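You operate a simulated robot arm through the tools that you are given. There is no shell and no other tool. Be economical: measure what you need, move in short steps, check, and stop when the job is done.

You are at the controls of a simulated robot arm. One attempt, no reset.

## Task
Take the sponge on the mixing bench top and put it away on the bench right of the sink. Fetch the blue stopper from the mixing bench top and set it on the grey tray there. Put the flask that says "57" from the mixing bench top on the white paper stack there and the flask marked "72" on top of the white roll. Fetch the bottle brush and stand it on the bench in front of the bath. Take the waste bottle labelled "W1" from the table top and leave it on the silver disc. Put the box marked "clips" from the table top on the folded apron. Pull the left pipette cupboard door open. Do these in any order. Set down upright: flask, bottle brush, waste bottle.
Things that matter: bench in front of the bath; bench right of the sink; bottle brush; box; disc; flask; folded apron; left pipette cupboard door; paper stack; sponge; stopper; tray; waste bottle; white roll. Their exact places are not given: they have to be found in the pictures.

Only the result counts: the job must be done as asked and must still hold three seconds after the hand-in. Knocking over, shifting, dropping, spilling or breaking anything else fails it. A push-on lid holds only when it is set on centred and level and pressed home; a screw cap is set on level and turned clockwise until tight.

## Robot
A 7-joint arm with a fingered hand on a trunk, on a base that drives. Base frame: it is fixed to the floor where the robot stands at the start and does not move with it; the origin is under the middle of the robot, x ahead of it, y to its left, z up; the surface under the hand at the start is at about z = 88. Readings come in cm, rad, newtons and seconds.
Its first joint turns from -2.007 to 2.007 rad. Places, roughly: bench in front of the bath (37x22 cm) [-114, 50, 88]; bench right of the sink (20x53 cm) [-184, 94, 88]; bottle brush (6x5x30 cm) [-120, 0, 100]; box [-100, 300, 100]; disc [-125, 275, 100]; flask [50, 25, 100]; folded apron (20x21x3 cm) [-70, 350, 90]; left pipette cupboard door [0, 490, 40]; paper stack (21x15x2 cm) [80, 30, 90]; sponge (10x7x4 cm) [70, 10, 90]; stopper [50, 25, 100]; tray (11x8x3 cm) [80, 60, 90]; waste bottle [-100, 275, 100]; white roll (8x8x6 cm) [40, 10, 90]. Payload 5 kg.
The tool frame sits at the grasp point between the pads (the TCP): z along the fingers, y along the line on which they close. The tips reach 3.2 cm beyond it. Largest opening 16 cm; the body of the gripper starts 8.9 cm behind the TCP. The gripper is a hand of 4 fingers: y runs from the thumb to the fingers, the wrist lies at [0, 0, -26.7] in the tool frame, and closing takes about 1.5 s.
Orientation is that of the tool frame in the base frame, as a unit quaternion [w, x, y, z]. With the fingers straight down and closing along the base's y, the tool's x points along the base's -x, its y along +y and its z along -z.

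## Interface
- The arm moves only by the tool arm_command. Its argument "increments" is a list that holds one entry, the list of rows, each a list of 7 numbers: the shift along the tool's x, y, z in units of 100 mm (1.0 is 100 mm), then the turn, a rotation vector about the tool's x, y, z in units of 120 degrees (1.0 is 120 degrees), then the finger opening in cm, from 0 to 16. In form: [[[tx, ty, tz, rx, ry, rz, jaw], ...]]. A call has 1 to 10 rows; each row is the pose to reach, as a shift and turn from the pose commanded when the call began, along the tool's axes at that moment. A call with a number of a shift or a turn outside -1 to 1 is refused whole. A row lasts 0.2 s, in which the tool goes at most 5 cm and 0.15 rad; a call with a longer step from one row to the next is refused whole, and so is a gripper value outside its range. Where a pose cannot be reached the arm comes as near as it can. A force on the tool above 40 N (or 10 N above the force at the start of the call, whichever is more), or a blocked arm, ends the call early, and 0.2 s more pass. Each finger travels about 4.5 cm/s and halts on what it meets, pressing with about 31 N; the grip force reading is that of the motor and also rises with nothing between the fingers. The clock runs only during rows and for 0.2 s after the last one: add rows that repeat a pose to give the fingers time. The reply holds the time, the measured pose of the TCP, the force on the tool along the base axes, the opening and the grip force, in the units named above and with some noise, with the torque about the TCP (base axes, N m) and any sound that the robot's microphone picked up.
- Cameras (640 x 400 px; columns grow to the right, rows downward): "scene" is now at [-0.53, 19.6, 173]; the picture's right is [-0.12, -0.99, 0.00], its down [-0.93, 0.11, -0.36] and it looks along [0.36, -0.04, -0.93] (base axes); focal length 214 px, centre (320, 200). "wrist" rides on the gripper at [8, -0.4, -11.4] in the tool frame; the picture's right is [0.05, 1.00, 0.00], its down [-0.82, 0.04, -0.58] and it looks along [-0.58, 0.03, 0.82] (tool axes); focal length 265 px, centre (320, 200).
- capture(camera): a new picture of that camera. The clock stands still meanwhile.
- raise_lower(by): slides the trunk up (or, below 0, down) by that many cm; the arm and the scene camera ride with it, the base frame stays. It gives what a move gives, with no picture.
- roll_base(legs): drives the robot by 1 to 6 legs, each [ahead, turn to the left] in cm and rad, along the robot's own axes; the way and the turn of a leg run together, so that a leg with both is an arc; at most 150 cm and 3.142 rad a leg. The arm and the cameras ride along, it lands a little off, and it stops where it bumps. It gives what a move gives.
- set_grasp(shape): the hand has 4 fingers and takes this shape, open, in about a second: jaw (thumb against the fingers, like two jaws); tri (thumb and two fingers); tip (a fingertip pinch); poke (one finger out to press); point (the index stretched); flat (the hand flat); cup (the hand cupped); fist (a fist). The gripper value then closes the fingers along that shape, each until it touches; the sizes above hold for jaw. It gives what a move gives, with no picture.
- aim_head(pan, tilt): turns the head with the scene camera to pan (to the left, within 2.705 rad either way) and tilt (down, from -0.506 to 1.204), counted from straight ahead of the robot. It gives what a move gives.
- locate(camera, pixels): there is no depth. For up to 12 entries [column, row, z] of the newest picture of that camera ("zoom" is the newest enlarged one), the place [x, y] in the base frame at which the ray of that pixel passes the height z, good to about 0.2 cm. The clock stands still meanwhile.
- inspect(camera, box): a new picture of the part [left, top, right, bottom] of that camera's present view, enlarged. The clock stands still meanwhile.
- hand_in(): hands the job in; it is judged then, once.

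Work in short steps. Measure before you move; look again where a grasp or a placing could have gone wrong, and mend it. You have 145 turns and 172 pictures in all, those below and enlarged ones among them. Open the gripper and draw the arm clear of the work before you hand the job in, unless the task says otherwise; then end with one line.

The tools are called after "Request:" by a JSON object that holds its "op" and its "data". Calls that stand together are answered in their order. arm_command: Moves the arm, as the interface text tells. Its arguments: {"type":"object","properties":{"increments":{"type":"array"}},"required":["increments"]} The other tools are called the same way: raise_lower (by) slides the trunk up or down; set_grasp (shape) gives the hand a shape; roll_base (legs) drives the base; aim_head (pan, tilt) turns the head that bears the scene camera; capture (camera) takes a picture; locate (camera, pixels) gives the place at which the rays of pixels pass given heights; inspect (camera, box) takes an enlarged picture of a part of a camera's view; hand_in () hands the job in.

At the start:

```text
clock: 0.0
tool_pos: [45.67, 50.02, 123.63]
tool_rot: [0.0, 0.0, 1.0, 0.001]
ft_force: [0.6, 0.8, -0.4]
wrist_torque: [-0.02, 0.01, -0.03]
grip_width: 15.98
grip_force: 0.0
shape: jaw
trunk travel left (down, up): [-60.0, 39.0]
robot x, y, heading: [-0.04, 0.03, 0.004]
head pan, tilt: [-0.122, 1.201]
```

scene: 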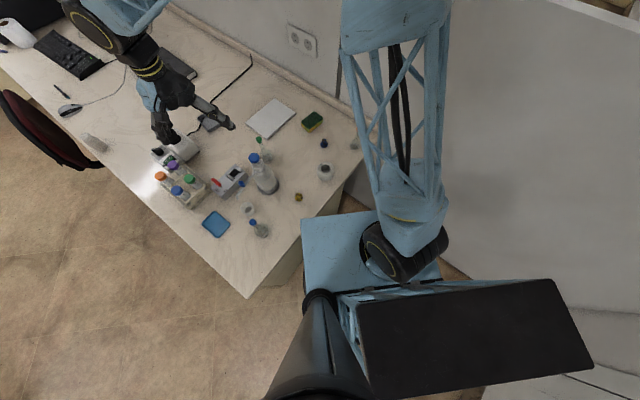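
wrist: 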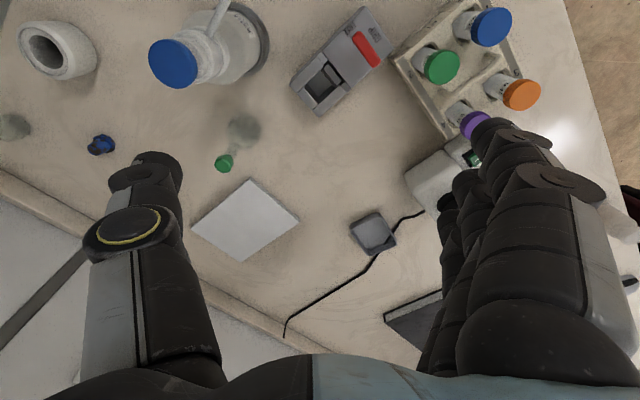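

The scene picture shows the mixing bench with flasks, roll, paper stack and sponge around (150-350, 100-240). I enlarge it to identify the objects.

Request:
{"op": "inspect", "data": {"camera": "scene", "box": [140, 90, 380, 240]}}

Request:
{"op": "inspect", "data": {"camera": "wrist", "box": [0, 0, 640, 400]}}

```text
2.67 times, centred on (260, 165) of scene
```

zoom: 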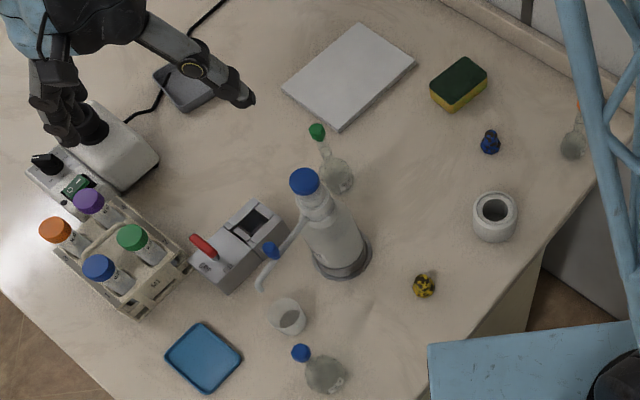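

```text
1.00 times, centred on (320, 200) of wrist (not enlarged: the box is as wide or as high as the picture)
```

zoom: 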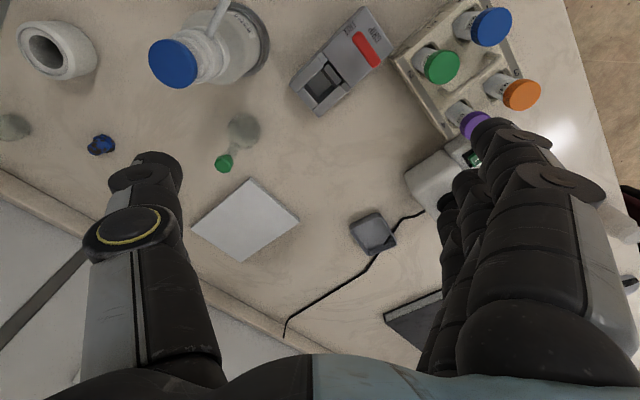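

I locate the bench objects from the enlarged wrist/scene views. First a fresh scene zoom, so that the pixels below belong to it.

Request:
{"op": "inspect", "data": {"camera": "scene", "box": [140, 90, 380, 240]}}

Request:
{"op": "locate", "data": {"camera": "zoom", "pixels": [[490, 150, 88], [458, 85, 90], [348, 78, 90], [495, 240, 88], [495, 208, 94], [340, 185, 88], [325, 388, 88], [572, 155, 88], [195, 90, 89], [203, 357, 89], [340, 265, 88], [423, 292, 88]]}}

Request:
{"op": "locate", "data": {"camera": "wrist", "pixels": [[373, 233, 90], [243, 130, 88], [224, 163, 98], [102, 145, 90], [12, 127, 88], [55, 50, 94], [245, 220, 90], [350, 230, 91], [385, 255, 91], [375, 212, 91]]}}

Request:
{"op": "inspect", "data": {"camera": "wrist", "box": [180, 80, 440, 270]}}

```text
2.67 times, centred on (260, 165) of scene
```

zoom: 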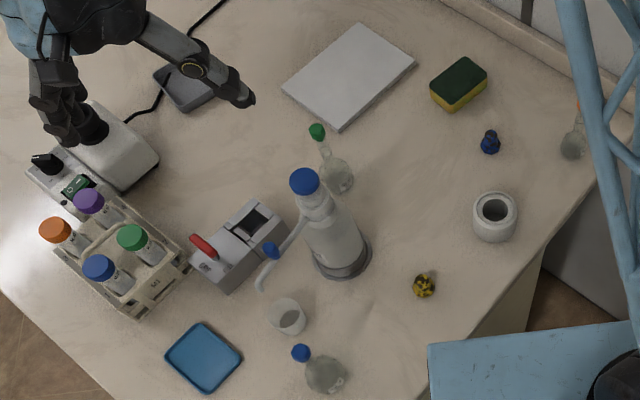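

```text
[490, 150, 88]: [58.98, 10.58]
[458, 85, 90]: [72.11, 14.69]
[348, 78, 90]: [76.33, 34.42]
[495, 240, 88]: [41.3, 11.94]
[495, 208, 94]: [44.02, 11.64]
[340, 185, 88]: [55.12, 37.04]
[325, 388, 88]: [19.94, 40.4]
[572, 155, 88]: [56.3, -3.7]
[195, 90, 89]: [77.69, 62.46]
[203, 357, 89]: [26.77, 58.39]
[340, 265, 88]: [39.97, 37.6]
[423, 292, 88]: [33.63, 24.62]
```

```text
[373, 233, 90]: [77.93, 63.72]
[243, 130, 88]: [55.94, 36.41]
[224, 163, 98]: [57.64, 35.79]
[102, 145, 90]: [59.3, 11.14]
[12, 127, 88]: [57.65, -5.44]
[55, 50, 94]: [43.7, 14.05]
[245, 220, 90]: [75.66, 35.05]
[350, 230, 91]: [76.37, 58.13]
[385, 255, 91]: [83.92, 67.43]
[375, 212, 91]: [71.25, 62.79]
```

```text
2.11 times, centred on (310, 175) of wrist
```

zoom: 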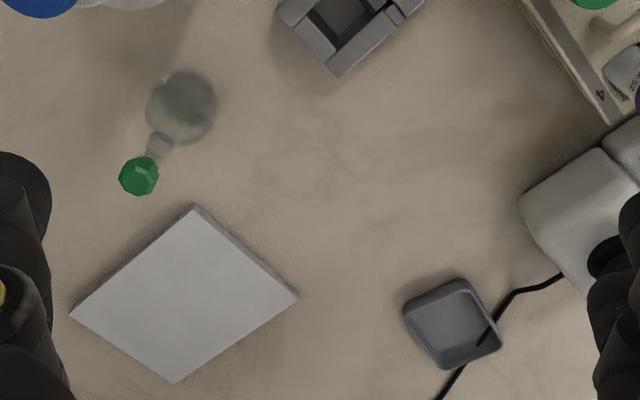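

Three flasks: green stopper ~(267,160), blue stopper ~(260,230), orange ~(354,147) in the scene picture. I zoom on each to read labels.

Request:
{"op": "inspect", "data": {"camera": "scene", "box": [246, 130, 286, 166]}}

Request:
{"op": "inspect", "data": {"camera": "scene", "box": [240, 212, 280, 244]}}

Request:
{"op": "inspect", "data": {"camera": "scene", "box": [335, 122, 375, 154]}}

```text
11.11 times, centred on (266, 148) of scene
```

zoom: 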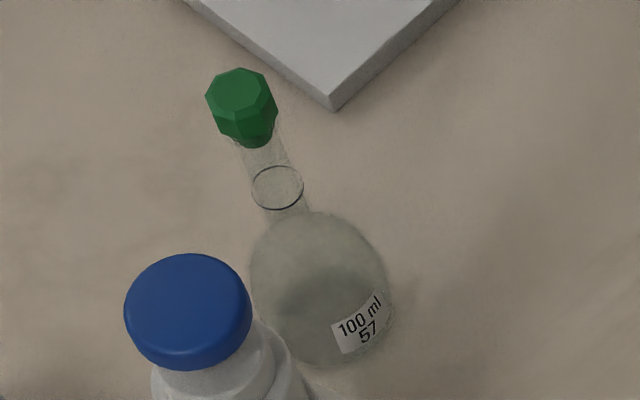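

```text
12.50 times, centred on (260, 228) of scene
```

zoom: 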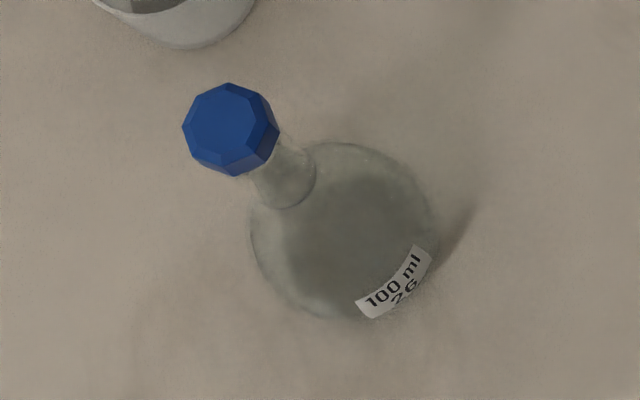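

```text
12.50 times, centred on (355, 138) of scene
```

zoom: 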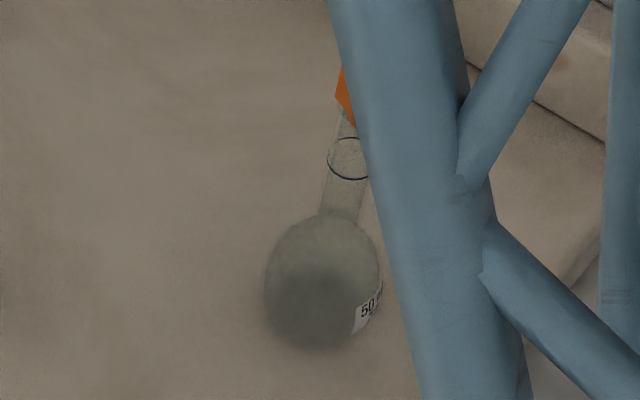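

Green = "57", orange looks like the 50 ml one (check its number later), blue on the flask = "26". I triangulate stopper and flask heights using both cameras.

Request:
{"op": "capture", "data": {"camera": "scene"}}

Request:
{"op": "locate", "data": {"camera": "scene", "pixels": [[258.8, 139.4, 96], [258.8, 139.4, 100], [258.8, 139.4, 104], [253.5, 157.5, 104], [253.5, 157.5, 110], [323, 143, 90], [323, 143, 93], [265.8, 157.5, 91]]}}

Request:
{"op": "locate", "data": {"camera": "wrist", "pixels": [[224, 163, 96], [224, 163, 100], [224, 163, 104], [175, 63, 104], [175, 63, 110], [100, 143, 90], [100, 143, 93], [243, 130, 91]]}}

```text
162 pictures are left
```

scene: 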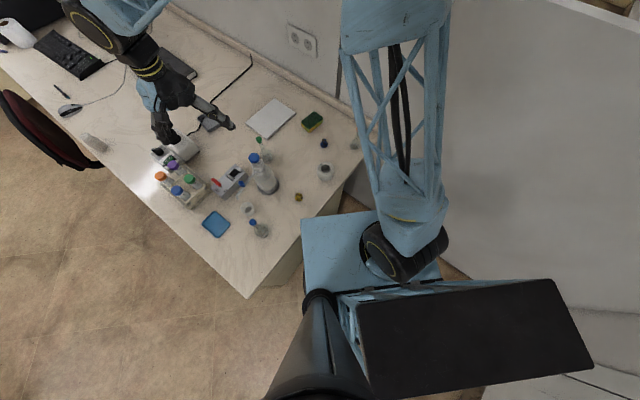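

```text
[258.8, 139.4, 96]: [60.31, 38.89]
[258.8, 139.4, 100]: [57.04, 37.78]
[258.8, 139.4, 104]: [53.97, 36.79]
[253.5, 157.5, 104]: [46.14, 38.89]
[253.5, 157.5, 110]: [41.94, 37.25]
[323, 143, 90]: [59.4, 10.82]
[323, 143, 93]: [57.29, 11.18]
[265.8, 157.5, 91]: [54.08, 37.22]
```

```text
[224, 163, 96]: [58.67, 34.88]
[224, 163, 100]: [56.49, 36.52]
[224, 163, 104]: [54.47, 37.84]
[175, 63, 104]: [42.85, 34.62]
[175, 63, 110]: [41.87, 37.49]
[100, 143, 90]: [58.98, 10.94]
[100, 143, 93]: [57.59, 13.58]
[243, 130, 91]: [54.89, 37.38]
```

The green stopper top is at about (55.5, 37.2, z 102), so the flask is 14 cm tall; I'll grip its neck at z≈97.5. Move above it first.

Request:
{"op": "arm_command", "data": {"increments": [[[-0.3, -0.35, 0, 0, 0, 0, 12], [-0.6, -0.7, 0, 0, 0, 0, 8], [-0.95, -1.0, 0, 0, 0, 0, 8], [-0.95, -1.0, 0.3, 0, 0, 0, 8], [-0.95, -1.0, 0.6, 0, 0, 0, 8], [-0.95, -1.0, 0.6, 0, 0, 0, 8]]]}}

Request:
{"op": "arm_command", "data": {"increments": [[[0, -0.28, 0, 0, 0, 0, 8], [0, -0.28, 0.4, 0, 0, 0, 8], [0, -0.28, 0.6, 0, 0, 0, 8], [0, -0.28, 0.6, 0, 0, 0, 8]]]}}

Request:
{"op": "capture", "data": {"camera": "wrist"}}

Request:
{"op": "capture", "data": {"camera": "scene"}}

```text
clock: 1.4
tool_pos: [54.99, 39.96, 117.73]
tool_rot: [-0.001, 0.0, 1.0, 0.001]
ft_force: [0.8, -0.6, 0.6]
wrist_torque: [0.01, -0.02, 0.02]
grip_width: 8.1
grip_force: 0.1
shape: jaw
trunk travel left (down, up): [-60.0, 39.0]
robot x, y, heading: [-0.25, 0.24, 0.0]
head pan, tilt: [-0.122, 1.201]
```

```text
clock: 2.4
tool_pos: [55.2, 37.21, 111.64]
tool_rot: [0.001, 0.0, 1.0, -0.001]
ft_force: [0.9, 1.1, -0.8]
wrist_torque: [0.02, 0.0, 0.04]
grip_width: 8.04
grip_force: 0.2
shape: jaw
trunk travel left (down, up): [-60.0, 39.0]
robot x, y, heading: [0.14, 0.11, 0.004]
head pan, tilt: [-0.122, 1.201]
```

```text
161 pictures are left
```

wrist: 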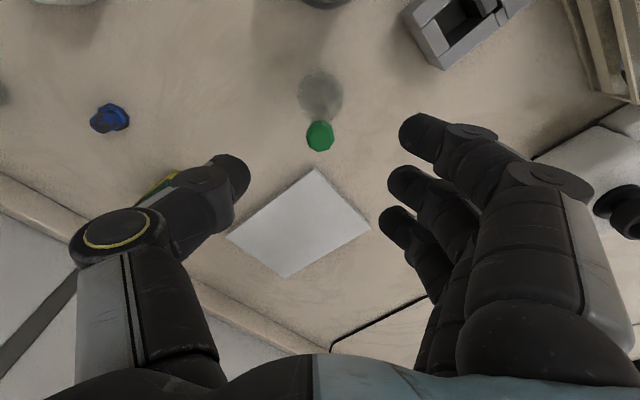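

```text
160 pictures are left
```

scene: 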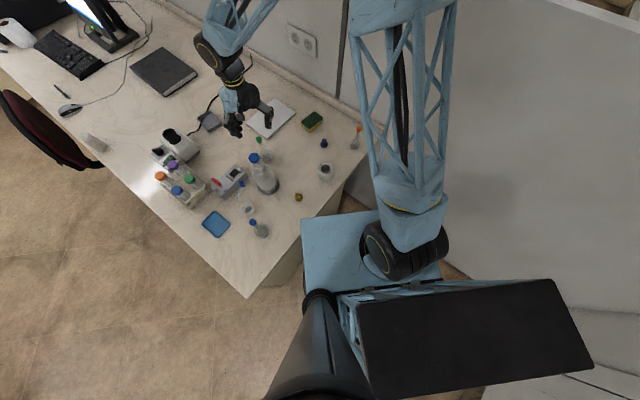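

The green stopper is at (320,135), exactly where a point below the TCP at z 102 projects, so I'm aligned. Descend to z≈97.5 and close on the neck.

Request:
{"op": "arm_command", "data": {"increments": [[[0, 0, 0.4, 0, 0, 0, 8], [0, 0, 0.7, 0, 0, 0, 8], [0, 0, 1.0, 0, 0, 0, 8], [0, 0, 1.0, 0, 0, 0, 8]]]}}

Request:
{"op": "arm_command", "data": {"increments": [[[0, 0, 0.25, 0, 0, 0, 8], [0, 0, 0.4, 0, 0, 0, 8], [0, 0, 0.4, 0, 0, 0, 4], [0, 0, 0.4, 0, 0, 0, 0], [0, 0, 0.4, 0, 0, 0, 0], [0, 0, 0.4, 0, 0, 0, 0], [0, 0, 0.4, 0, 0, 0, 0], [0, 0, 0.4, 0, 0, 0, 0]]]}}

Request:
{"op": "capture", "data": {"camera": "wrist"}}

```text
clock: 3.4
tool_pos: [55.34, 37.15, 101.65]
tool_rot: [0.001, 0.0, 1.0, 0.0]
ft_force: [0.5, -0.7, -1.0]
wrist_torque: [0.02, 0.04, -0.01]
grip_width: 8.09
grip_force: 0.0
shape: jaw
trunk travel left (down, up): [-60.0, 39.0]
robot x, y, heading: [0.12, -0.22, -0.002]
head pan, tilt: [-0.122, 1.201]
```

```text
clock: 5.2
tool_pos: [55.25, 37.09, 97.59]
tool_rot: [0.0, 0.0, 1.0, 0.0]
ft_force: [-0.3, 0.7, 4.3]
wrist_torque: [0.2, 0.01, 0.0]
grip_width: 0.14
grip_force: 31.1
shape: jaw
trunk travel left (down, up): [-60.0, 39.0]
robot x, y, heading: [0.19, 0.4, -0.002]
head pan, tilt: [-0.122, 1.201]
```

```text
159 pictures are left
```

wrist: 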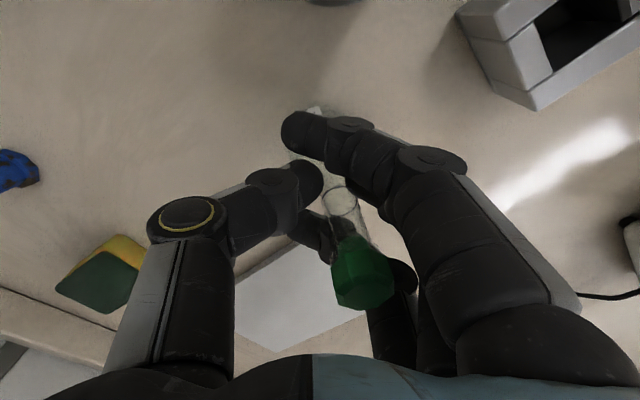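

The neck seems to have slid off between thumb and index (stopper at (362,270), off to the right). I open again to see how the flask stands.

Request:
{"op": "arm_command", "data": {"increments": [[[0, 0, 0, 0, 0, 0, 3], [0, 0, 0, 0, 0, 0, 6], [0, 0, 0, 0, 0, 0, 8], [0, 0, 0, 0, 0, 0, 8], [0, 0, 0, 0, 0, 0, 8], [0, 0, 0, 0, 0, 0, 8], [0, 0, 0, 0, 0, 0, 8]]]}}

Request:
{"op": "capture", "data": {"camera": "wrist"}}

Request:
{"op": "inspect", "data": {"camera": "scene", "box": [220, 70, 300, 200]}}

```text
clock: 6.8
tool_pos: [55.21, 37.03, 97.6]
tool_rot: [0.0, 0.0, 1.0, 0.0]
ft_force: [0.6, -0.1, -0.7]
wrist_torque: [0.02, -0.01, -0.01]
grip_width: 7.9
grip_force: 0.2
shape: jaw
trunk travel left (down, up): [-60.0, 39.0]
robot x, y, heading: [0.1, -0.14, 0.004]
head pan, tilt: [-0.122, 1.201]
```

```text
158 pictures are left
```

wrist: 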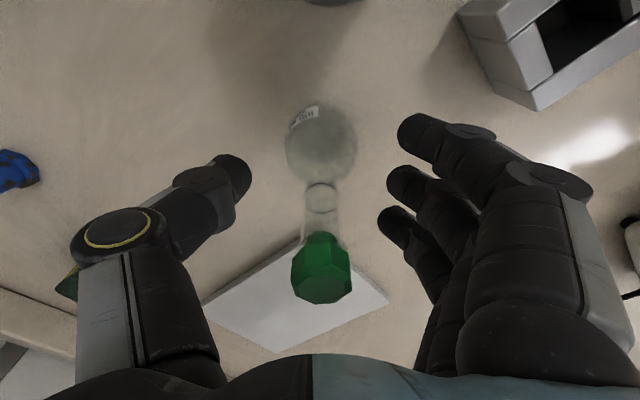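

```text
3.08 times, centred on (260, 135) of scene
```

zoom: 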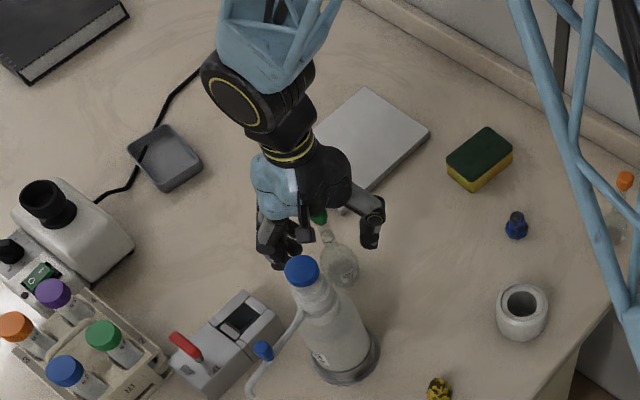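

The flask stood back upright; bulb ~5 cm wide, neck ~1.7 cm. I rise clear and try the "tri" shape for a better neck hold.

Request:
{"op": "arm_command", "data": {"increments": [[[0, 0, -0.4, 0, 0, 0, 8], [0, 0, -0.8, 0, 0, 0, 8], [0, 0, -1.0, 0, 0, 0, 8], [0, 0, -1.0, 0, 0, 0, 8]]]}}

Request:
{"op": "set_grasp", "data": {"shape": "tri"}}

Request:
{"op": "capture", "data": {"camera": "wrist"}}

Request:
{"op": "arm_command", "data": {"increments": [[[0, 0, 0, 0, 0, 0, 5], [0, 0, 0, 0, 0, 0, 0], [0, 0, 0, 0, 0, 0, 0], [0, 0, 0, 0, 0, 0, 0], [0, 0, 0, 0, 0, 0, 0], [0, 0, 0, 0, 0, 0, 0], [0, 0, 0, 0, 0, 0, 0], [0, 0, 0, 0, 0, 0, 0], [0, 0, 0, 0, 0, 0, 0]]]}}

Request:
{"op": "capture", "data": {"camera": "wrist"}}

```text
clock: 7.8
tool_pos: [55.11, 37.26, 107.77]
tool_rot: [0.0, 0.0, 1.0, 0.0]
ft_force: [-0.8, 0.6, 1.1]
wrist_torque: [-0.01, 0.0, -0.02]
grip_width: 7.91
grip_force: 0.1
shape: jaw
trunk travel left (down, up): [-60.0, 39.0]
robot x, y, heading: [0.32, 0.07, 0.002]
head pan, tilt: [-0.122, 1.201]
```

```text
clock: 8.7
tool_pos: [55.13, 37.26, 107.81]
tool_rot: [0.0, -0.001, 1.0, 0.0]
ft_force: [0.0, -0.3, -0.2]
wrist_torque: [0.0, 0.0, 0.02]
grip_width: 15.99
grip_force: 0.1
shape: tri
trunk travel left (down, up): [-60.0, 39.0]
robot x, y, heading: [0.23, 0.16, -0.004]
head pan, tilt: [-0.122, 1.201]
```

```text
156 pictures are left
```

wrist: 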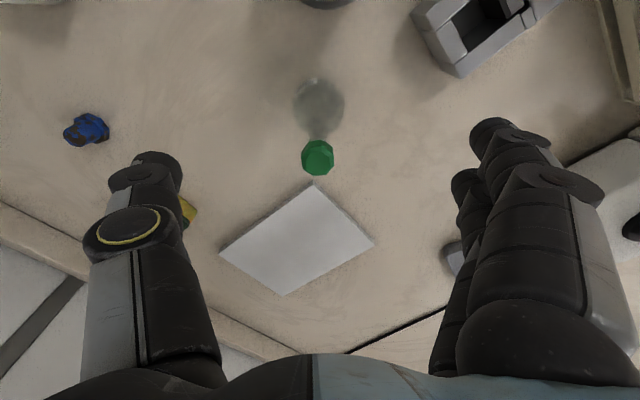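

```text
clock: 10.7
tool_pos: [55.22, 37.19, 107.79]
tool_rot: [0.0, 0.0, 1.0, 0.0]
ft_force: [0.1, 0.4, -0.9]
wrist_torque: [0.0, -0.01, -0.02]
grip_width: 0.02
grip_force: 2.2
shape: tri
trunk travel left (down, up): [-60.0, 39.0]
robot x, y, heading: [-0.13, -0.06, 0.002]
head pan, tilt: [-0.122, 1.201]
```

```text
155 pictures are left
```

wrist: 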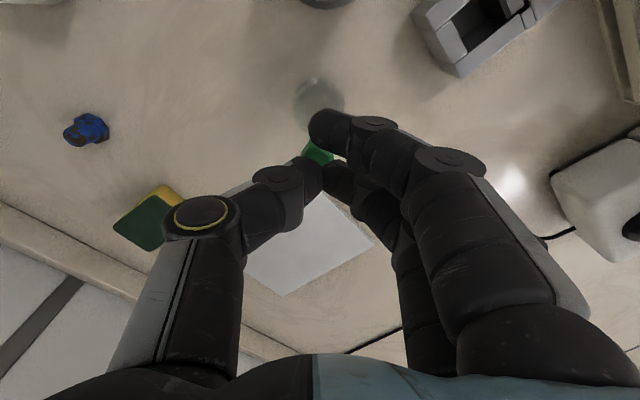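

"Tri" meets thumb against index and middle at about (320,165) – good for a neck. Open to 8, descend to z≈97.6 and close.

Request:
{"op": "arm_command", "data": {"increments": [[[0, 0, 0, 0, 0, 0, 8], [0, 0, 0, 0, 0, 0, 8], [0, 0, 0, 0, 0, 0, 8], [0, 0, 0, 0, 0, 0, 8], [0, 0, 0, 0, 0, 0, 8], [0, 0, 0.3, 0, 0, 0, 8], [0, 0, 0.6, 0, 0, 0, 8], [0, 0, 0.9, 0, 0, 0, 8], [0, 0, 1.0, 0, 0, 0, 8], [0, 0, 1.0, 0, 0, 0, 8]]]}}

Request:
{"op": "arm_command", "data": {"increments": [[[0, 0, 0, 0, 0, 0, 5], [0, 0, 0, 0, 0, 0, 0], [0, 0, 0, 0, 0, 0, 0], [0, 0, 0, 0, 0, 0, 0], [0, 0, 0, 0, 0, 0, 0], [0, 0, 0, 0, 0, 0, 0], [0, 0, 0, 0, 0, 0, 0]]]}}

Request:
{"op": "capture", "data": {"camera": "wrist"}}

```text
clock: 12.9
tool_pos: [55.26, 37.36, 97.59]
tool_rot: [0.0, 0.0, 1.0, 0.0]
ft_force: [-0.1, 0.1, -0.5]
wrist_torque: [-0.02, -0.02, 0.01]
grip_width: 7.99
grip_force: 0.0
shape: tri
trunk travel left (down, up): [-60.0, 39.0]
robot x, y, heading: [0.31, -0.02, -0.0]
head pan, tilt: [-0.122, 1.201]
```

```text
clock: 14.5
tool_pos: [55.23, 37.27, 97.64]
tool_rot: [-0.001, 0.0, 1.0, 0.0]
ft_force: [0.2, 0.4, 2.9]
wrist_torque: [0.13, -0.02, 0.0]
grip_width: 0.51
grip_force: 31.4
shape: tri
trunk travel left (down, up): [-60.0, 39.0]
robot x, y, heading: [0.33, 0.14, 0.0]
head pan, tilt: [-0.122, 1.201]
```

```text
154 pictures are left
```

wrist: 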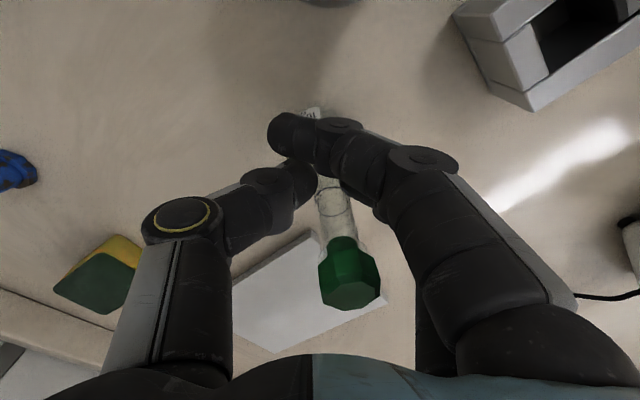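

Held with a slight tilt (stopper at (348,275)); lift 5 cm and check.

Request:
{"op": "arm_command", "data": {"increments": [[[0, 0, -0.15, 0, 0, 0, 0], [0, 0, -0.3, 0, 0, 0, 0], [0, 0, -0.5, 0, 0, 0, 0], [0, 0, -0.5, 0, 0, 0, 0]]]}}

Request:
{"op": "capture", "data": {"camera": "wrist"}}

Request:
{"op": "inspect", "data": {"camera": "scene", "box": [220, 70, 300, 200]}}

```text
clock: 15.5
tool_pos: [55.18, 37.37, 102.55]
tool_rot: [0.0, -0.001, 1.0, 0.0]
ft_force: [0.1, 0.2, -1.8]
wrist_torque: [-0.01, 0.0, 0.0]
grip_width: 0.42
grip_force: 30.9
shape: tri
trunk travel left (down, up): [-60.0, 39.0]
robot x, y, heading: [0.17, -0.24, 0.003]
head pan, tilt: [-0.122, 1.201]
```

```text
153 pictures are left
```

wrist: 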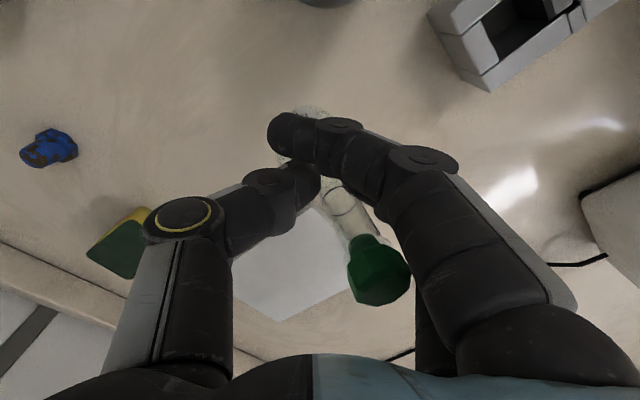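

```text
3.08 times, centred on (260, 135) of scene
```

zoom: 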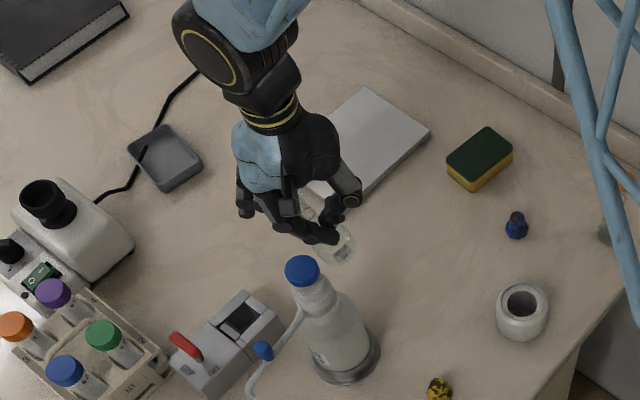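

It's lifted (force −1.8 N) but tilted about 14° with the stopper to +y. I carry it over the paper stack (76,35) and turn the tool −14° about its x to bring it upright.

Request:
{"op": "arm_command", "data": {"increments": [[[-0.25, 0, -0.1, 0, 0, 0, 0], [-0.5, -0.1, -0.2, 0, 0, 0, 0], [-0.75, -0.2, -0.2, 0, 0, 0, 0], [-1.0, -0.2, -0.2, 0, 0, 0, 0], [-1.0, -0.2, -0.2, 0, 0, 0, 0]]]}}

Request:
{"op": "arm_command", "data": {"increments": [[[-0.25, 0, 0, 0, 0, 0, 0], [-0.5, -0.1, 0, 0, 0, 0, 0], [-0.75, -0.15, 0, 0, 0, 0, 0], [-1.0, -0.15, 0, 0, 0, 0, 0], [-1.0, -0.15, 0, -0.06, 0, 0, 0], [-1.0, -0.15, 0, -0.12, 0, 0, 0], [-1.0, -0.15, 0, -0.12, 0, 0, 0]]]}}

Request:
{"op": "capture", "data": {"camera": "wrist"}}

Request:
{"op": "inspect", "data": {"camera": "scene", "box": [220, 60, 320, 180]}}

```text
clock: 16.7
tool_pos: [65.22, 35.25, 104.63]
tool_rot: [-0.001, 0.0, 1.0, 0.0]
ft_force: [-0.1, 0.2, 0.2]
wrist_torque: [0.04, 0.01, -0.02]
grip_width: 0.41
grip_force: 30.6
shape: tri
trunk travel left (down, up): [-60.0, 39.0]
robot x, y, heading: [0.13, 0.31, 0.003]
head pan, tilt: [-0.122, 1.201]
```

```text
clock: 18.3
tool_pos: [75.28, 33.87, 104.56]
tool_rot: [0.0, 0.0, 0.992, 0.125]
ft_force: [-0.3, 0.9, -1.6]
wrist_torque: [-0.05, -0.02, -0.02]
grip_width: 0.41
grip_force: 31.5
shape: tri
trunk travel left (down, up): [-60.0, 39.0]
robot x, y, heading: [0.54, 0.46, -0.003]
head pan, tilt: [-0.122, 1.201]
```

```text
151 pictures are left
```

wrist: 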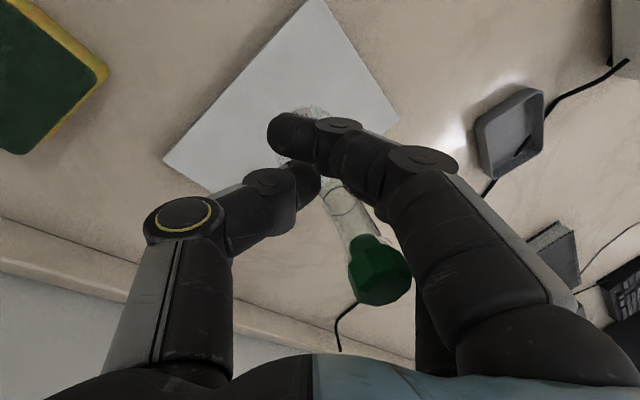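

```text
3.33 times, centred on (270, 120) of scene
```

zoom: 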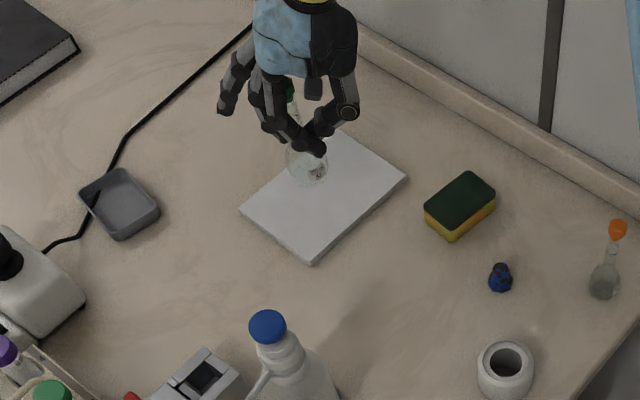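

The flask looks upright over the paper. I check the bulb's position and the stack's corners.

Request:
{"op": "locate", "data": {"camera": "zoom", "pixels": [[308, 165, 98], [290, 90, 109], [406, 177, 90], [311, 262, 90], [240, 212, 90], [345, 130, 90], [120, 205, 91], [500, 285, 90], [460, 205, 92], [603, 285, 91], [505, 358, 94]]}}

```text
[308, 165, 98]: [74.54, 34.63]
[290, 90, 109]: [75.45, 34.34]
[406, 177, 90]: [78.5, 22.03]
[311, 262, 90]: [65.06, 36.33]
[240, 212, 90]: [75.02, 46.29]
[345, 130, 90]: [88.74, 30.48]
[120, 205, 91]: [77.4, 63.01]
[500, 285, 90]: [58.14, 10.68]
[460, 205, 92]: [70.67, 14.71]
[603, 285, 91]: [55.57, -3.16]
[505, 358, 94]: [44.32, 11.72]
```

Flask at (75,34.5), stack centre (76.7,34). Lower vertically until contact (about 4.9 cm).

Request:
{"op": "arm_command", "data": {"increments": [[[0, -0.05, 0.194, 0, 0, 0, 0], [0, -0.1, 0.388, 0, 0, 0, 0], [0, -0.11, 0.426, 0, 0, 0, 0], [0, -0.117, 0.455, 0, 0, 0, 0], [0, -0.117, 0.455, 0, 0, 0, 0]]]}}

```text
clock: 19.5
tool_pos: [75.31, 33.81, 99.95]
tool_rot: [-0.001, 0.0, 0.992, 0.125]
ft_force: [-0.5, -0.4, -0.9]
wrist_torque: [-0.03, 0.01, -0.01]
grip_width: 0.39
grip_force: 31.4
shape: tri
trunk travel left (down, up): [-60.0, 39.0]
robot x, y, heading: [0.03, 0.05, -0.002]
head pan, tilt: [-0.122, 1.201]
```

Force still −0.9 N; creep down a few mm more, watching for contact.

Request:
{"op": "arm_command", "data": {"increments": [[[0, -0.005, 0.02, 0, 0, 0, 0], [0, -0.01, 0.039, 0, 0, 0, 0], [0, -0.01, 0.039, 0, 0, 0, 0]]]}}

Request:
{"op": "capture", "data": {"camera": "wrist"}}

Request:
{"op": "inspect", "data": {"camera": "scene", "box": [240, 80, 300, 140]}}

```text
clock: 20.3
tool_pos: [75.32, 33.85, 99.49]
tool_rot: [0.0, 0.0, 0.992, 0.125]
ft_force: [0.5, 1.2, -0.8]
wrist_torque: [-0.01, 0.01, 0.0]
grip_width: 0.42
grip_force: 30.8
shape: tri
trunk travel left (down, up): [-60.0, 39.0]
robot x, y, heading: [-0.16, -0.04, -0.001]
head pan, tilt: [-0.122, 1.201]
```

```text
149 pictures are left
```

wrist: 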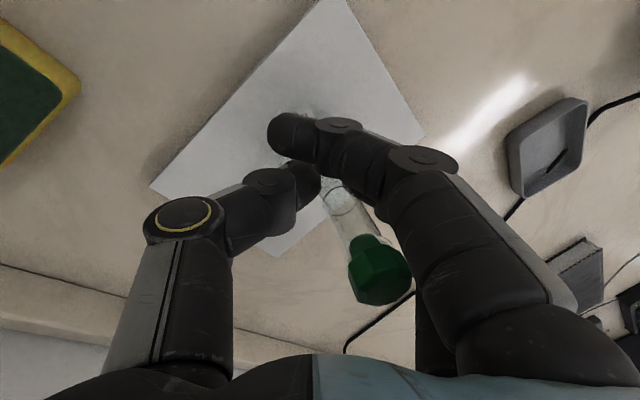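

```text
6.67 times, centred on (270, 110) of scene
```

zoom: 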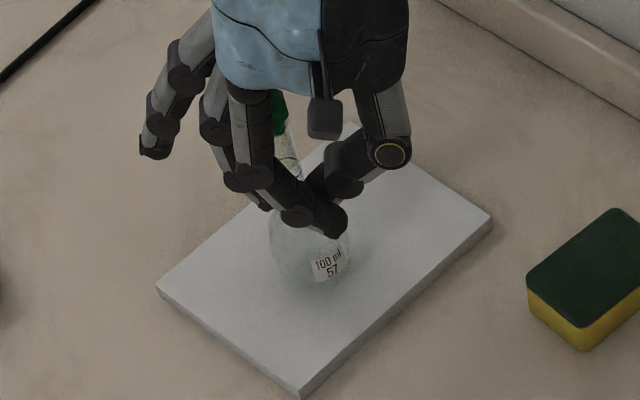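

No contact yet by force; keep creeping.

Request:
{"op": "arm_command", "data": {"increments": [[[0, -0.005, 0.02, 0, 0, 0, 0], [0, -0.01, 0.039, 0, 0, 0, 0], [0, -0.01, 0.039, 0, 0, 0, 0]]]}}

Request:
{"op": "arm_command", "data": {"increments": [[[0, -0.005, 0.02, 0, 0, 0, 0], [0, -0.01, 0.039, 0, 0, 0, 0], [0, -0.01, 0.039, 0, 0, 0, 0]]]}}

```text
clock: 21.1
tool_pos: [75.21, 33.68, 99.18]
tool_rot: [0.001, 0.0, 0.992, 0.126]
ft_force: [0.7, 0.3, -1.1]
wrist_torque: [0.01, 0.0, 0.01]
grip_width: 0.41
grip_force: 30.8
shape: tri
trunk travel left (down, up): [-60.0, 39.0]
robot x, y, heading: [-0.03, 0.18, 0.0]
head pan, tilt: [-0.122, 1.201]
```

```text
clock: 21.9
tool_pos: [75.23, 33.74, 98.79]
tool_rot: [0.0, 0.001, 0.992, 0.126]
ft_force: [-0.2, 0.1, -0.8]
wrist_torque: [0.01, 0.04, 0.01]
grip_width: 0.43
grip_force: 31.3
shape: tri
trunk travel left (down, up): [-60.0, 39.0]
robot x, y, heading: [-0.05, 0.13, -0.002]
head pan, tilt: [-0.122, 1.201]
```

Still no contact; a bit lower, with a look.

Request:
{"op": "arm_command", "data": {"increments": [[[0, -0.005, 0.02, 0, 0, 0, 0], [0, -0.01, 0.039, 0, 0, 0, 0], [0, -0.01, 0.039, 0, 0, 0, 0]]]}}

Request:
{"op": "inspect", "data": {"camera": "scene", "box": [250, 90, 290, 130]}}

Request:
{"op": "inspect", "data": {"camera": "wrist", "box": [220, 60, 440, 320]}}

```text
clock: 22.7
tool_pos: [75.31, 33.79, 98.42]
tool_rot: [0.001, 0.0, 0.992, 0.124]
ft_force: [-0.3, 0.1, 6.2]
wrist_torque: [0.09, -0.06, -0.01]
grip_width: 0.45
grip_force: 30.9
shape: tri
trunk travel left (down, up): [-60.0, 39.0]
robot x, y, heading: [-0.13, 0.09, -0.006]
head pan, tilt: [-0.122, 1.201]
```

```text
10.00 times, centred on (270, 110) of scene
```

zoom: 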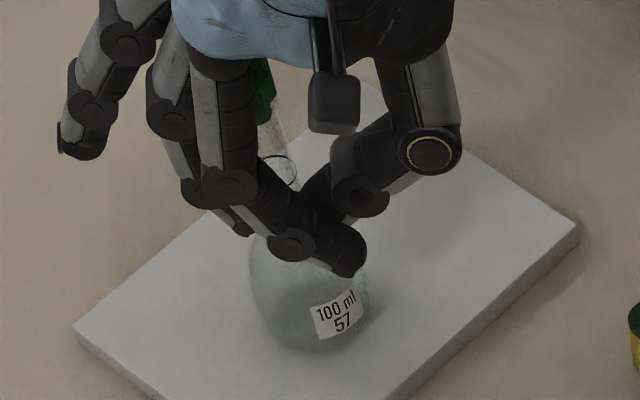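

```text
1.54 times, centred on (330, 190) of wrist
```

zoom: 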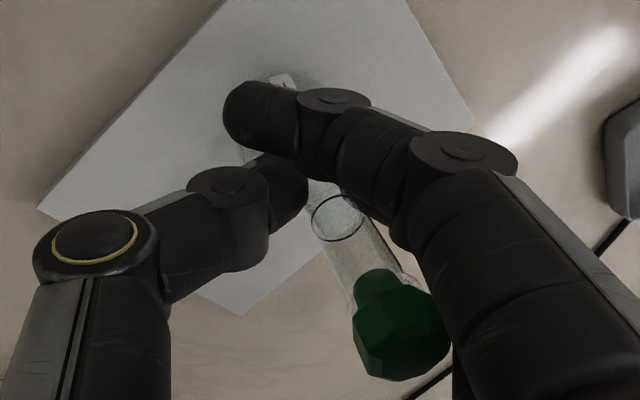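

Contact (6.2 N). Open and then rise vertically.

Request:
{"op": "arm_command", "data": {"increments": [[[0, 0, 0, 0, 0, 0, 2], [0, 0, 0, 0, 0, 0, 4], [0, 0, 0, 0, 0, 0, 7], [0, 0, 0, 0, 0, 0, 9], [0, 0, 0, 0, 0, 0, 9], [0, 0, 0, 0, 0, 0, 9], [0, 0, 0, 0, 0, 0, 9], [0, 0, 0, 0, 0, 0, 9]]]}}

Request:
{"op": "capture", "data": {"camera": "wrist"}}

```text
clock: 24.5
tool_pos: [75.29, 33.71, 98.49]
tool_rot: [0.001, 0.0, 0.992, 0.125]
ft_force: [-0.5, 0.4, -0.5]
wrist_torque: [0.02, -0.01, 0.02]
grip_width: 8.92
grip_force: 0.2
shape: tri
trunk travel left (down, up): [-60.0, 39.0]
robot x, y, heading: [-0.16, 0.09, 0.001]
head pan, tilt: [-0.122, 1.201]
```

```text
145 pictures are left
```

wrist: 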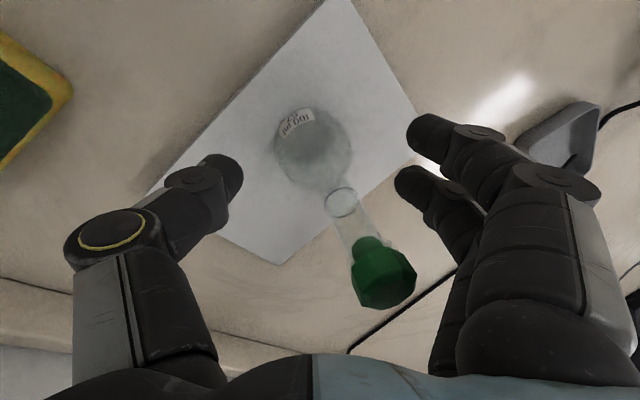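

The flask stands well on the stack. Rise vertically, level the tool, then travel to above the orange flask at (56,−3.4).

Request:
{"op": "arm_command", "data": {"increments": [[[0, 0.1, -0.388, 0, 0, 0, 9], [0, 0.199, -0.775, 0, 0, 0, 9], [0, 0.249, -0.969, 0, 0, 0, 9], [0, 0.249, -0.969, 0.06, 0, 0, 9], [0, 0.249, -0.969, 0.12, 0, 0, 9], [0, 0.249, -0.969, 0.12, 0, 0, 9]]]}}

Request:
{"op": "arm_command", "data": {"increments": [[[0, 0, -0.3, 0, 0, 0, 9], [0.25, -0.35, -0.3, 0, 0, 0, 9], [0.5, -0.7, -0.3, 0, 0, 0, 9], [0.75, -1.0, -0.3, 0, 0, 0, 9], [0.75, -1.0, -0.3, 0, 0, 0, 9]]]}}

Request:
{"op": "arm_command", "data": {"increments": [[[0.2, -0.35, 0, 0, 0, 0, 9], [0.4, -0.7, 0, 0, 0, 0, 9], [0.6, -1.0, 0, 0, 0, 0, 9], [0.6, -1.0, 0, 0, 0, 0, 9]]]}}

Request:
{"op": "arm_command", "data": {"increments": [[[0.2, -0.35, 0, 0, 0, 0, 9], [0.4, -0.7, 0, 0, 0, 0, 9], [0.6, -1.0, 0, 0, 0, 0, 9], [0.6, -1.0, 0, 0, 0, 0, 9]]]}}

Request:
{"op": "capture", "data": {"camera": "wrist"}}

Request:
{"op": "capture", "data": {"camera": "scene"}}

```text
clock: 25.9
tool_pos: [75.23, 33.58, 108.45]
tool_rot: [0.0, -0.001, 1.0, 0.0]
ft_force: [-0.3, -0.1, -0.4]
wrist_torque: [0.0, 0.01, 0.01]
grip_width: 8.93
grip_force: 0.2
shape: tri
trunk travel left (down, up): [-60.0, 39.0]
robot x, y, heading: [-0.28, -0.15, 0.0]
head pan, tilt: [-0.122, 1.201]
```

```text
clock: 27.1
tool_pos: [67.58, 23.54, 111.09]
tool_rot: [0.0, 0.0, 1.0, 0.0]
ft_force: [-0.5, -1.2, 0.7]
wrist_torque: [-0.02, 0.0, -0.04]
grip_width: 8.95
grip_force: 0.0
shape: tri
trunk travel left (down, up): [-60.0, 39.0]
robot x, y, heading: [-0.55, -0.19, 0.004]
head pan, tilt: [-0.122, 1.201]
```

```text
clock: 28.1
tool_pos: [61.72, 13.62, 111.03]
tool_rot: [0.0, 0.0, 1.0, 0.0]
ft_force: [0.2, 0.2, -0.3]
wrist_torque: [0.0, -0.02, 0.0]
grip_width: 8.95
grip_force: 0.1
shape: tri
trunk travel left (down, up): [-60.0, 39.0]
robot x, y, heading: [-0.17, 0.4, -0.002]
head pan, tilt: [-0.122, 1.201]
```

```text
clock: 29.1
tool_pos: [55.62, 3.65, 111.44]
tool_rot: [0.0, 0.0, 1.0, 0.0]
ft_force: [0.3, 0.3, -0.6]
wrist_torque: [0.02, -0.01, 0.02]
grip_width: 8.95
grip_force: 0.1
shape: tri
trunk travel left (down, up): [-60.0, 39.0]
robot x, y, heading: [-0.15, -0.28, -0.003]
head pan, tilt: [-0.122, 1.201]
```

```text
144 pictures are left
```

wrist: 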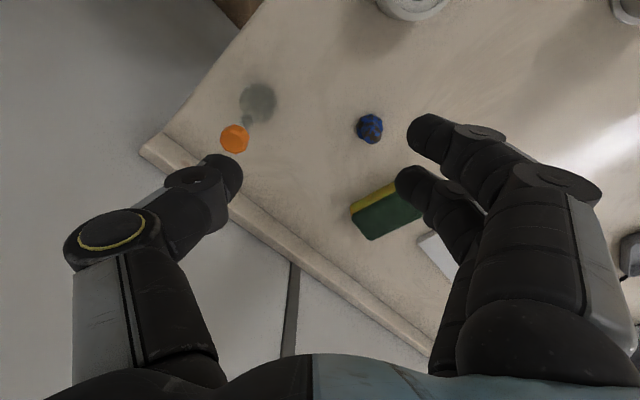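

```text
143 pictures are left
```

scene: 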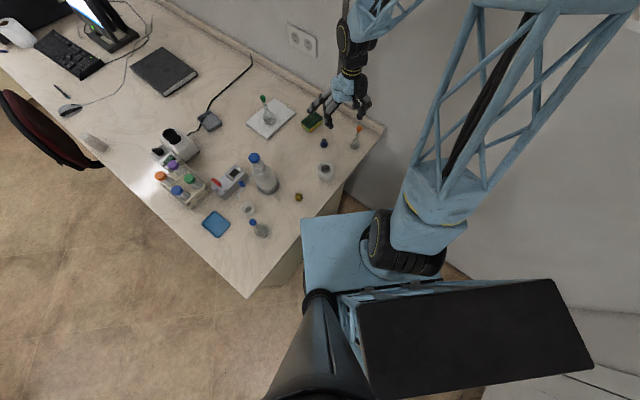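

The orange flask is visible now at (356,138) in the scene view; I read its label and locate it precisely.

Request:
{"op": "inspect", "data": {"camera": "scene", "box": [334, 118, 378, 158]}}

Request:
{"op": "locate", "data": {"camera": "wrist", "pixels": [[257, 103, 91], [235, 137, 99], [235, 137, 101], [370, 129, 90], [385, 210, 92]]}}

Request:
{"op": "locate", "data": {"camera": "scene", "pixels": [[359, 129, 99], [359, 129, 101], [354, 145, 91], [324, 143, 90], [326, 167, 94]]}}

```text
10.00 times, centred on (356, 138) of scene
```

zoom: 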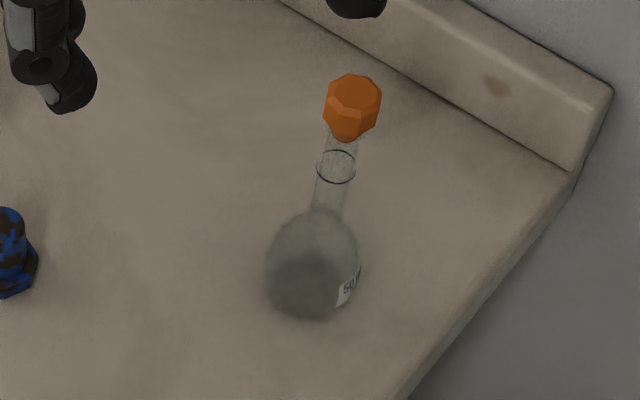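

```text
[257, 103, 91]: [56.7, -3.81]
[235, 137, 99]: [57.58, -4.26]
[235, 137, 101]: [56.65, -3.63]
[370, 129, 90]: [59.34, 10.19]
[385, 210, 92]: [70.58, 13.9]
```

```text
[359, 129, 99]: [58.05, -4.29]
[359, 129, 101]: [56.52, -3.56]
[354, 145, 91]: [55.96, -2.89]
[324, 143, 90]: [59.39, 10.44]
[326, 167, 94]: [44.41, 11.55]
```

It's the third flask (50 ml), hence "72" (57 and 26 are the others). Centre (56.6,−3.6), top z≈100.8. Move over it, descend to z≈96.6 and close.

Request:
{"op": "arm_command", "data": {"increments": [[[-0.05, -0.4, 0, 0, 0, 0, 8], [-0.1, -0.72, 0, 0, 0, 0, 8], [-0.1, -0.72, 0.4, 0, 0, 0, 8], [-0.1, -0.72, 0.6, 0, 0, 0, 8], [-0.1, -0.72, 0.6, 0, 0, 0, 8]]]}}

Request:
{"op": "capture", "data": {"camera": "wrist"}}

```text
clock: 30.3
tool_pos: [56.86, -3.57, 105.43]
tool_rot: [-0.001, 0.0, 1.0, 0.0]
ft_force: [-0.8, -0.4, 0.2]
wrist_torque: [-0.01, 0.01, -0.02]
grip_width: 8.08
grip_force: 0.1
shape: tri
trunk travel left (down, up): [-60.0, 39.0]
robot x, y, heading: [-0.14, -0.05, -0.0]
head pan, tilt: [-0.122, 1.201]
```

```text
141 pictures are left
```

wrist: 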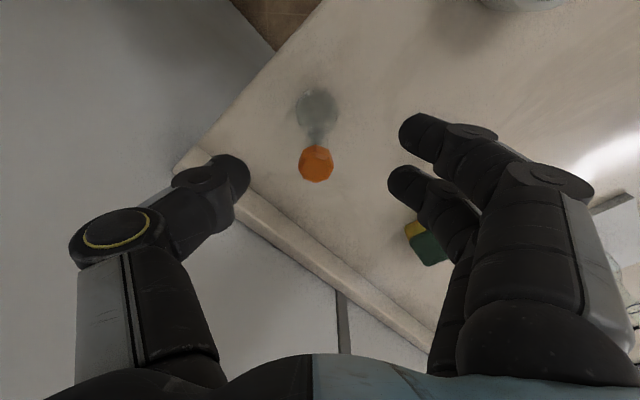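

Aligned (stopper at (316,163)). Descend 8.8 cm and close.

Request:
{"op": "arm_command", "data": {"increments": [[[0, -0.02, 0.3, 0, 0, 0, 8], [0, -0.02, 0.6, 0, 0, 0, 8], [0, -0.02, 0.88, 0, 0, 0, 8], [0, -0.02, 0.88, 0, 0, 0, 6], [0, -0.02, 0.88, 0, 0, 0, 0], [0, -0.02, 0.88, 0, 0, 0, 0], [0, -0.02, 0.88, 0, 0, 0, 0], [0, -0.02, 0.88, 0, 0, 0, 0], [0, -0.02, 0.88, 0, 0, 0, 0], [0, -0.02, 0.88, 0, 0, 0, 0]]]}}

Request:
{"op": "arm_command", "data": {"increments": [[[0, 0, -0.15, 0, 0, 0, 0], [0, 0, -0.3, 0, 0, 0, 0], [0, 0, -0.6, 0, 0, 0, 0], [0, 0, -0.9, 0, 0, 0, 0], [0, 0, -0.9, 0, 0, 0, 0]]]}}

Request:
{"op": "capture", "data": {"camera": "wrist"}}

Request:
{"op": "inspect", "data": {"camera": "scene", "box": [315, 80, 395, 160]}}

```text
clock: 32.5
tool_pos: [56.94, -3.89, 96.72]
tool_rot: [0.0, 0.0, 1.0, 0.0]
ft_force: [-0.2, 0.3, 2.6]
wrist_torque: [0.14, 0.06, 0.01]
grip_width: 0.45
grip_force: 31.4
shape: tri
trunk travel left (down, up): [-60.0, 39.0]
robot x, y, heading: [-0.12, -0.15, 0.001]
head pan, tilt: [-0.122, 1.201]
```

```text
clock: 33.7
tool_pos: [56.9, -3.87, 105.78]
tool_rot: [0.0, 0.0, 1.0, 0.0]
ft_force: [-0.9, -0.6, -0.4]
wrist_torque: [0.01, 0.03, -0.01]
grip_width: 0.39
grip_force: 30.9
shape: tri
trunk travel left (down, up): [-60.0, 39.0]
robot x, y, heading: [0.06, -0.72, -0.003]
head pan, tilt: [-0.122, 1.201]
```

```text
140 pictures are left
```

wrist: 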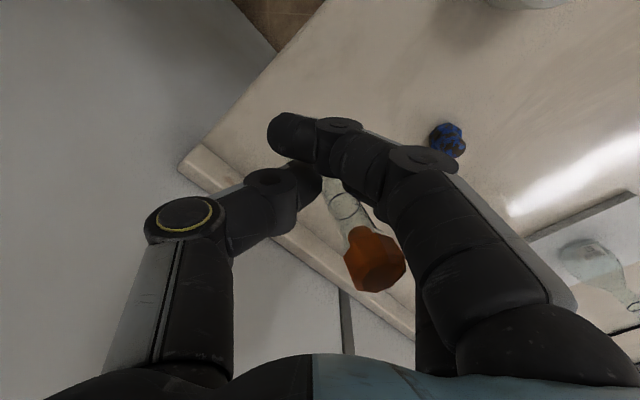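

```text
5.00 times, centred on (355, 120) of scene
```

zoom: 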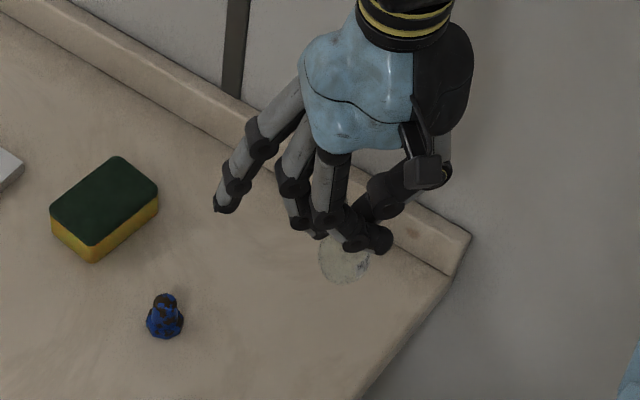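

Lifted, same tilt (stopper at (375,260)). Carry it to above the white roll centre (44.3,11.7) and level it with the −0.12 turn.

Request:
{"op": "arm_command", "data": {"increments": [[[0, 0, -0.15, 0, 0, 0, 0], [0.3, 0.3, -0.15, 0, 0, 0, 0], [0.6, 0.6, -0.15, 0, 0, 0, 0], [0.9, 0.9, -0.15, 0, 0, 0, 0], [1.0, 1.0, -0.15, 0, 0, 0, 0], [1.0, 1.0, -0.15, 0, 0, 0, 0]]]}}

Request:
{"op": "arm_command", "data": {"increments": [[[0.13, 0.23, 0, 0, 0, 0, 0], [0.26, 0.46, 0, 0, 0, 0, 0], [0.26, 0.46, 0, -0.06, 0, 0, 0], [0.26, 0.46, 0, -0.12, 0, 0, 0], [0.26, 0.46, 0, -0.12, 0, 0, 0], [0.26, 0.46, 0, -0.12, 0, 0, 0]]]}}

Request:
{"op": "capture", "data": {"camera": "wrist"}}

Request:
{"op": "inspect", "data": {"camera": "scene", "box": [295, 120, 355, 190]}}

```text
clock: 35.1
tool_pos: [46.76, 6.33, 107.18]
tool_rot: [-0.001, 0.0, 1.0, 0.0]
ft_force: [-0.8, 0.2, -0.1]
wrist_torque: [0.0, 0.0, 0.02]
grip_width: 0.34
grip_force: 30.7
shape: tri
trunk travel left (down, up): [-60.0, 39.0]
robot x, y, heading: [-0.14, 0.04, 0.001]
head pan, tilt: [-0.122, 1.201]
```

```text
clock: 36.5
tool_pos: [44.26, 10.82, 107.1]
tool_rot: [0.0, 0.0, 0.992, 0.126]
ft_force: [0.1, -0.6, -0.5]
wrist_torque: [0.03, 0.02, -0.02]
grip_width: 0.34
grip_force: 31.6
shape: tri
trunk travel left (down, up): [-60.0, 39.0]
robot x, y, heading: [0.16, 0.13, 0.001]
head pan, tilt: [-0.122, 1.201]
```

```text
138 pictures are left
```

wrist: 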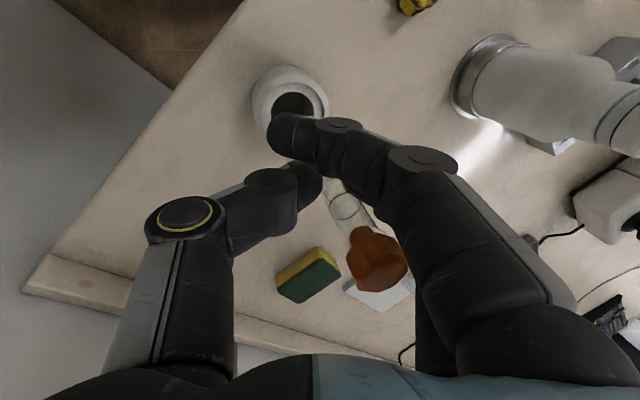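

```text
5.71 times, centred on (325, 155) of scene
```

zoom: 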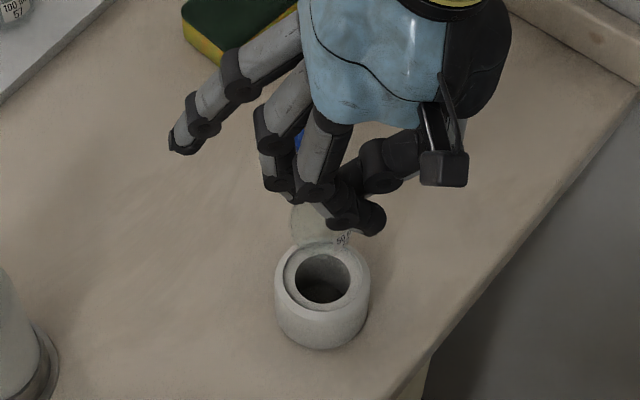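

The roll top is at zoom (323,275) and the bulb near (316,227). I locate both.

Request:
{"op": "locate", "data": {"camera": "zoom", "pixels": [[323, 276, 94], [323, 277, 93], [318, 225, 100.5], [318, 225, 99.5], [370, 282, 93], [275, 278, 93]]}}

Request:
{"op": "locate", "data": {"camera": "wrist", "pixels": [[292, 100, 94], [292, 105, 94]]}}

Request:
{"op": "inspect", "data": {"camera": "wrist", "box": [220, 60, 440, 300]}}

```text
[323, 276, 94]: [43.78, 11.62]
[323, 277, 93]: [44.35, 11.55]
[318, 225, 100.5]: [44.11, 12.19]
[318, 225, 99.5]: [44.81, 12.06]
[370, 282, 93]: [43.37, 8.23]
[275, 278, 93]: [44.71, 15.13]
```

```text
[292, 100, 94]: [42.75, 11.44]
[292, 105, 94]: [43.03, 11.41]
```

```text
1.67 times, centred on (330, 180) of wrist
```

zoom: 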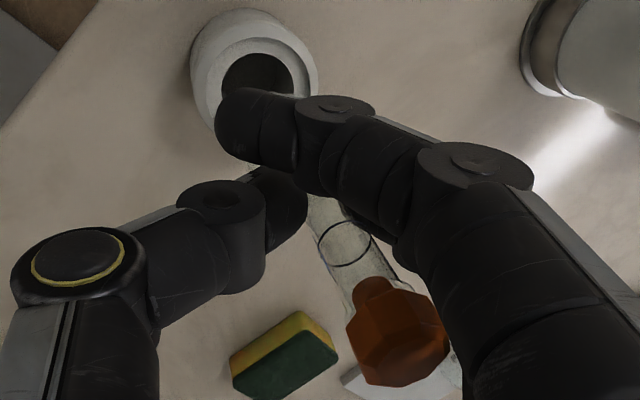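

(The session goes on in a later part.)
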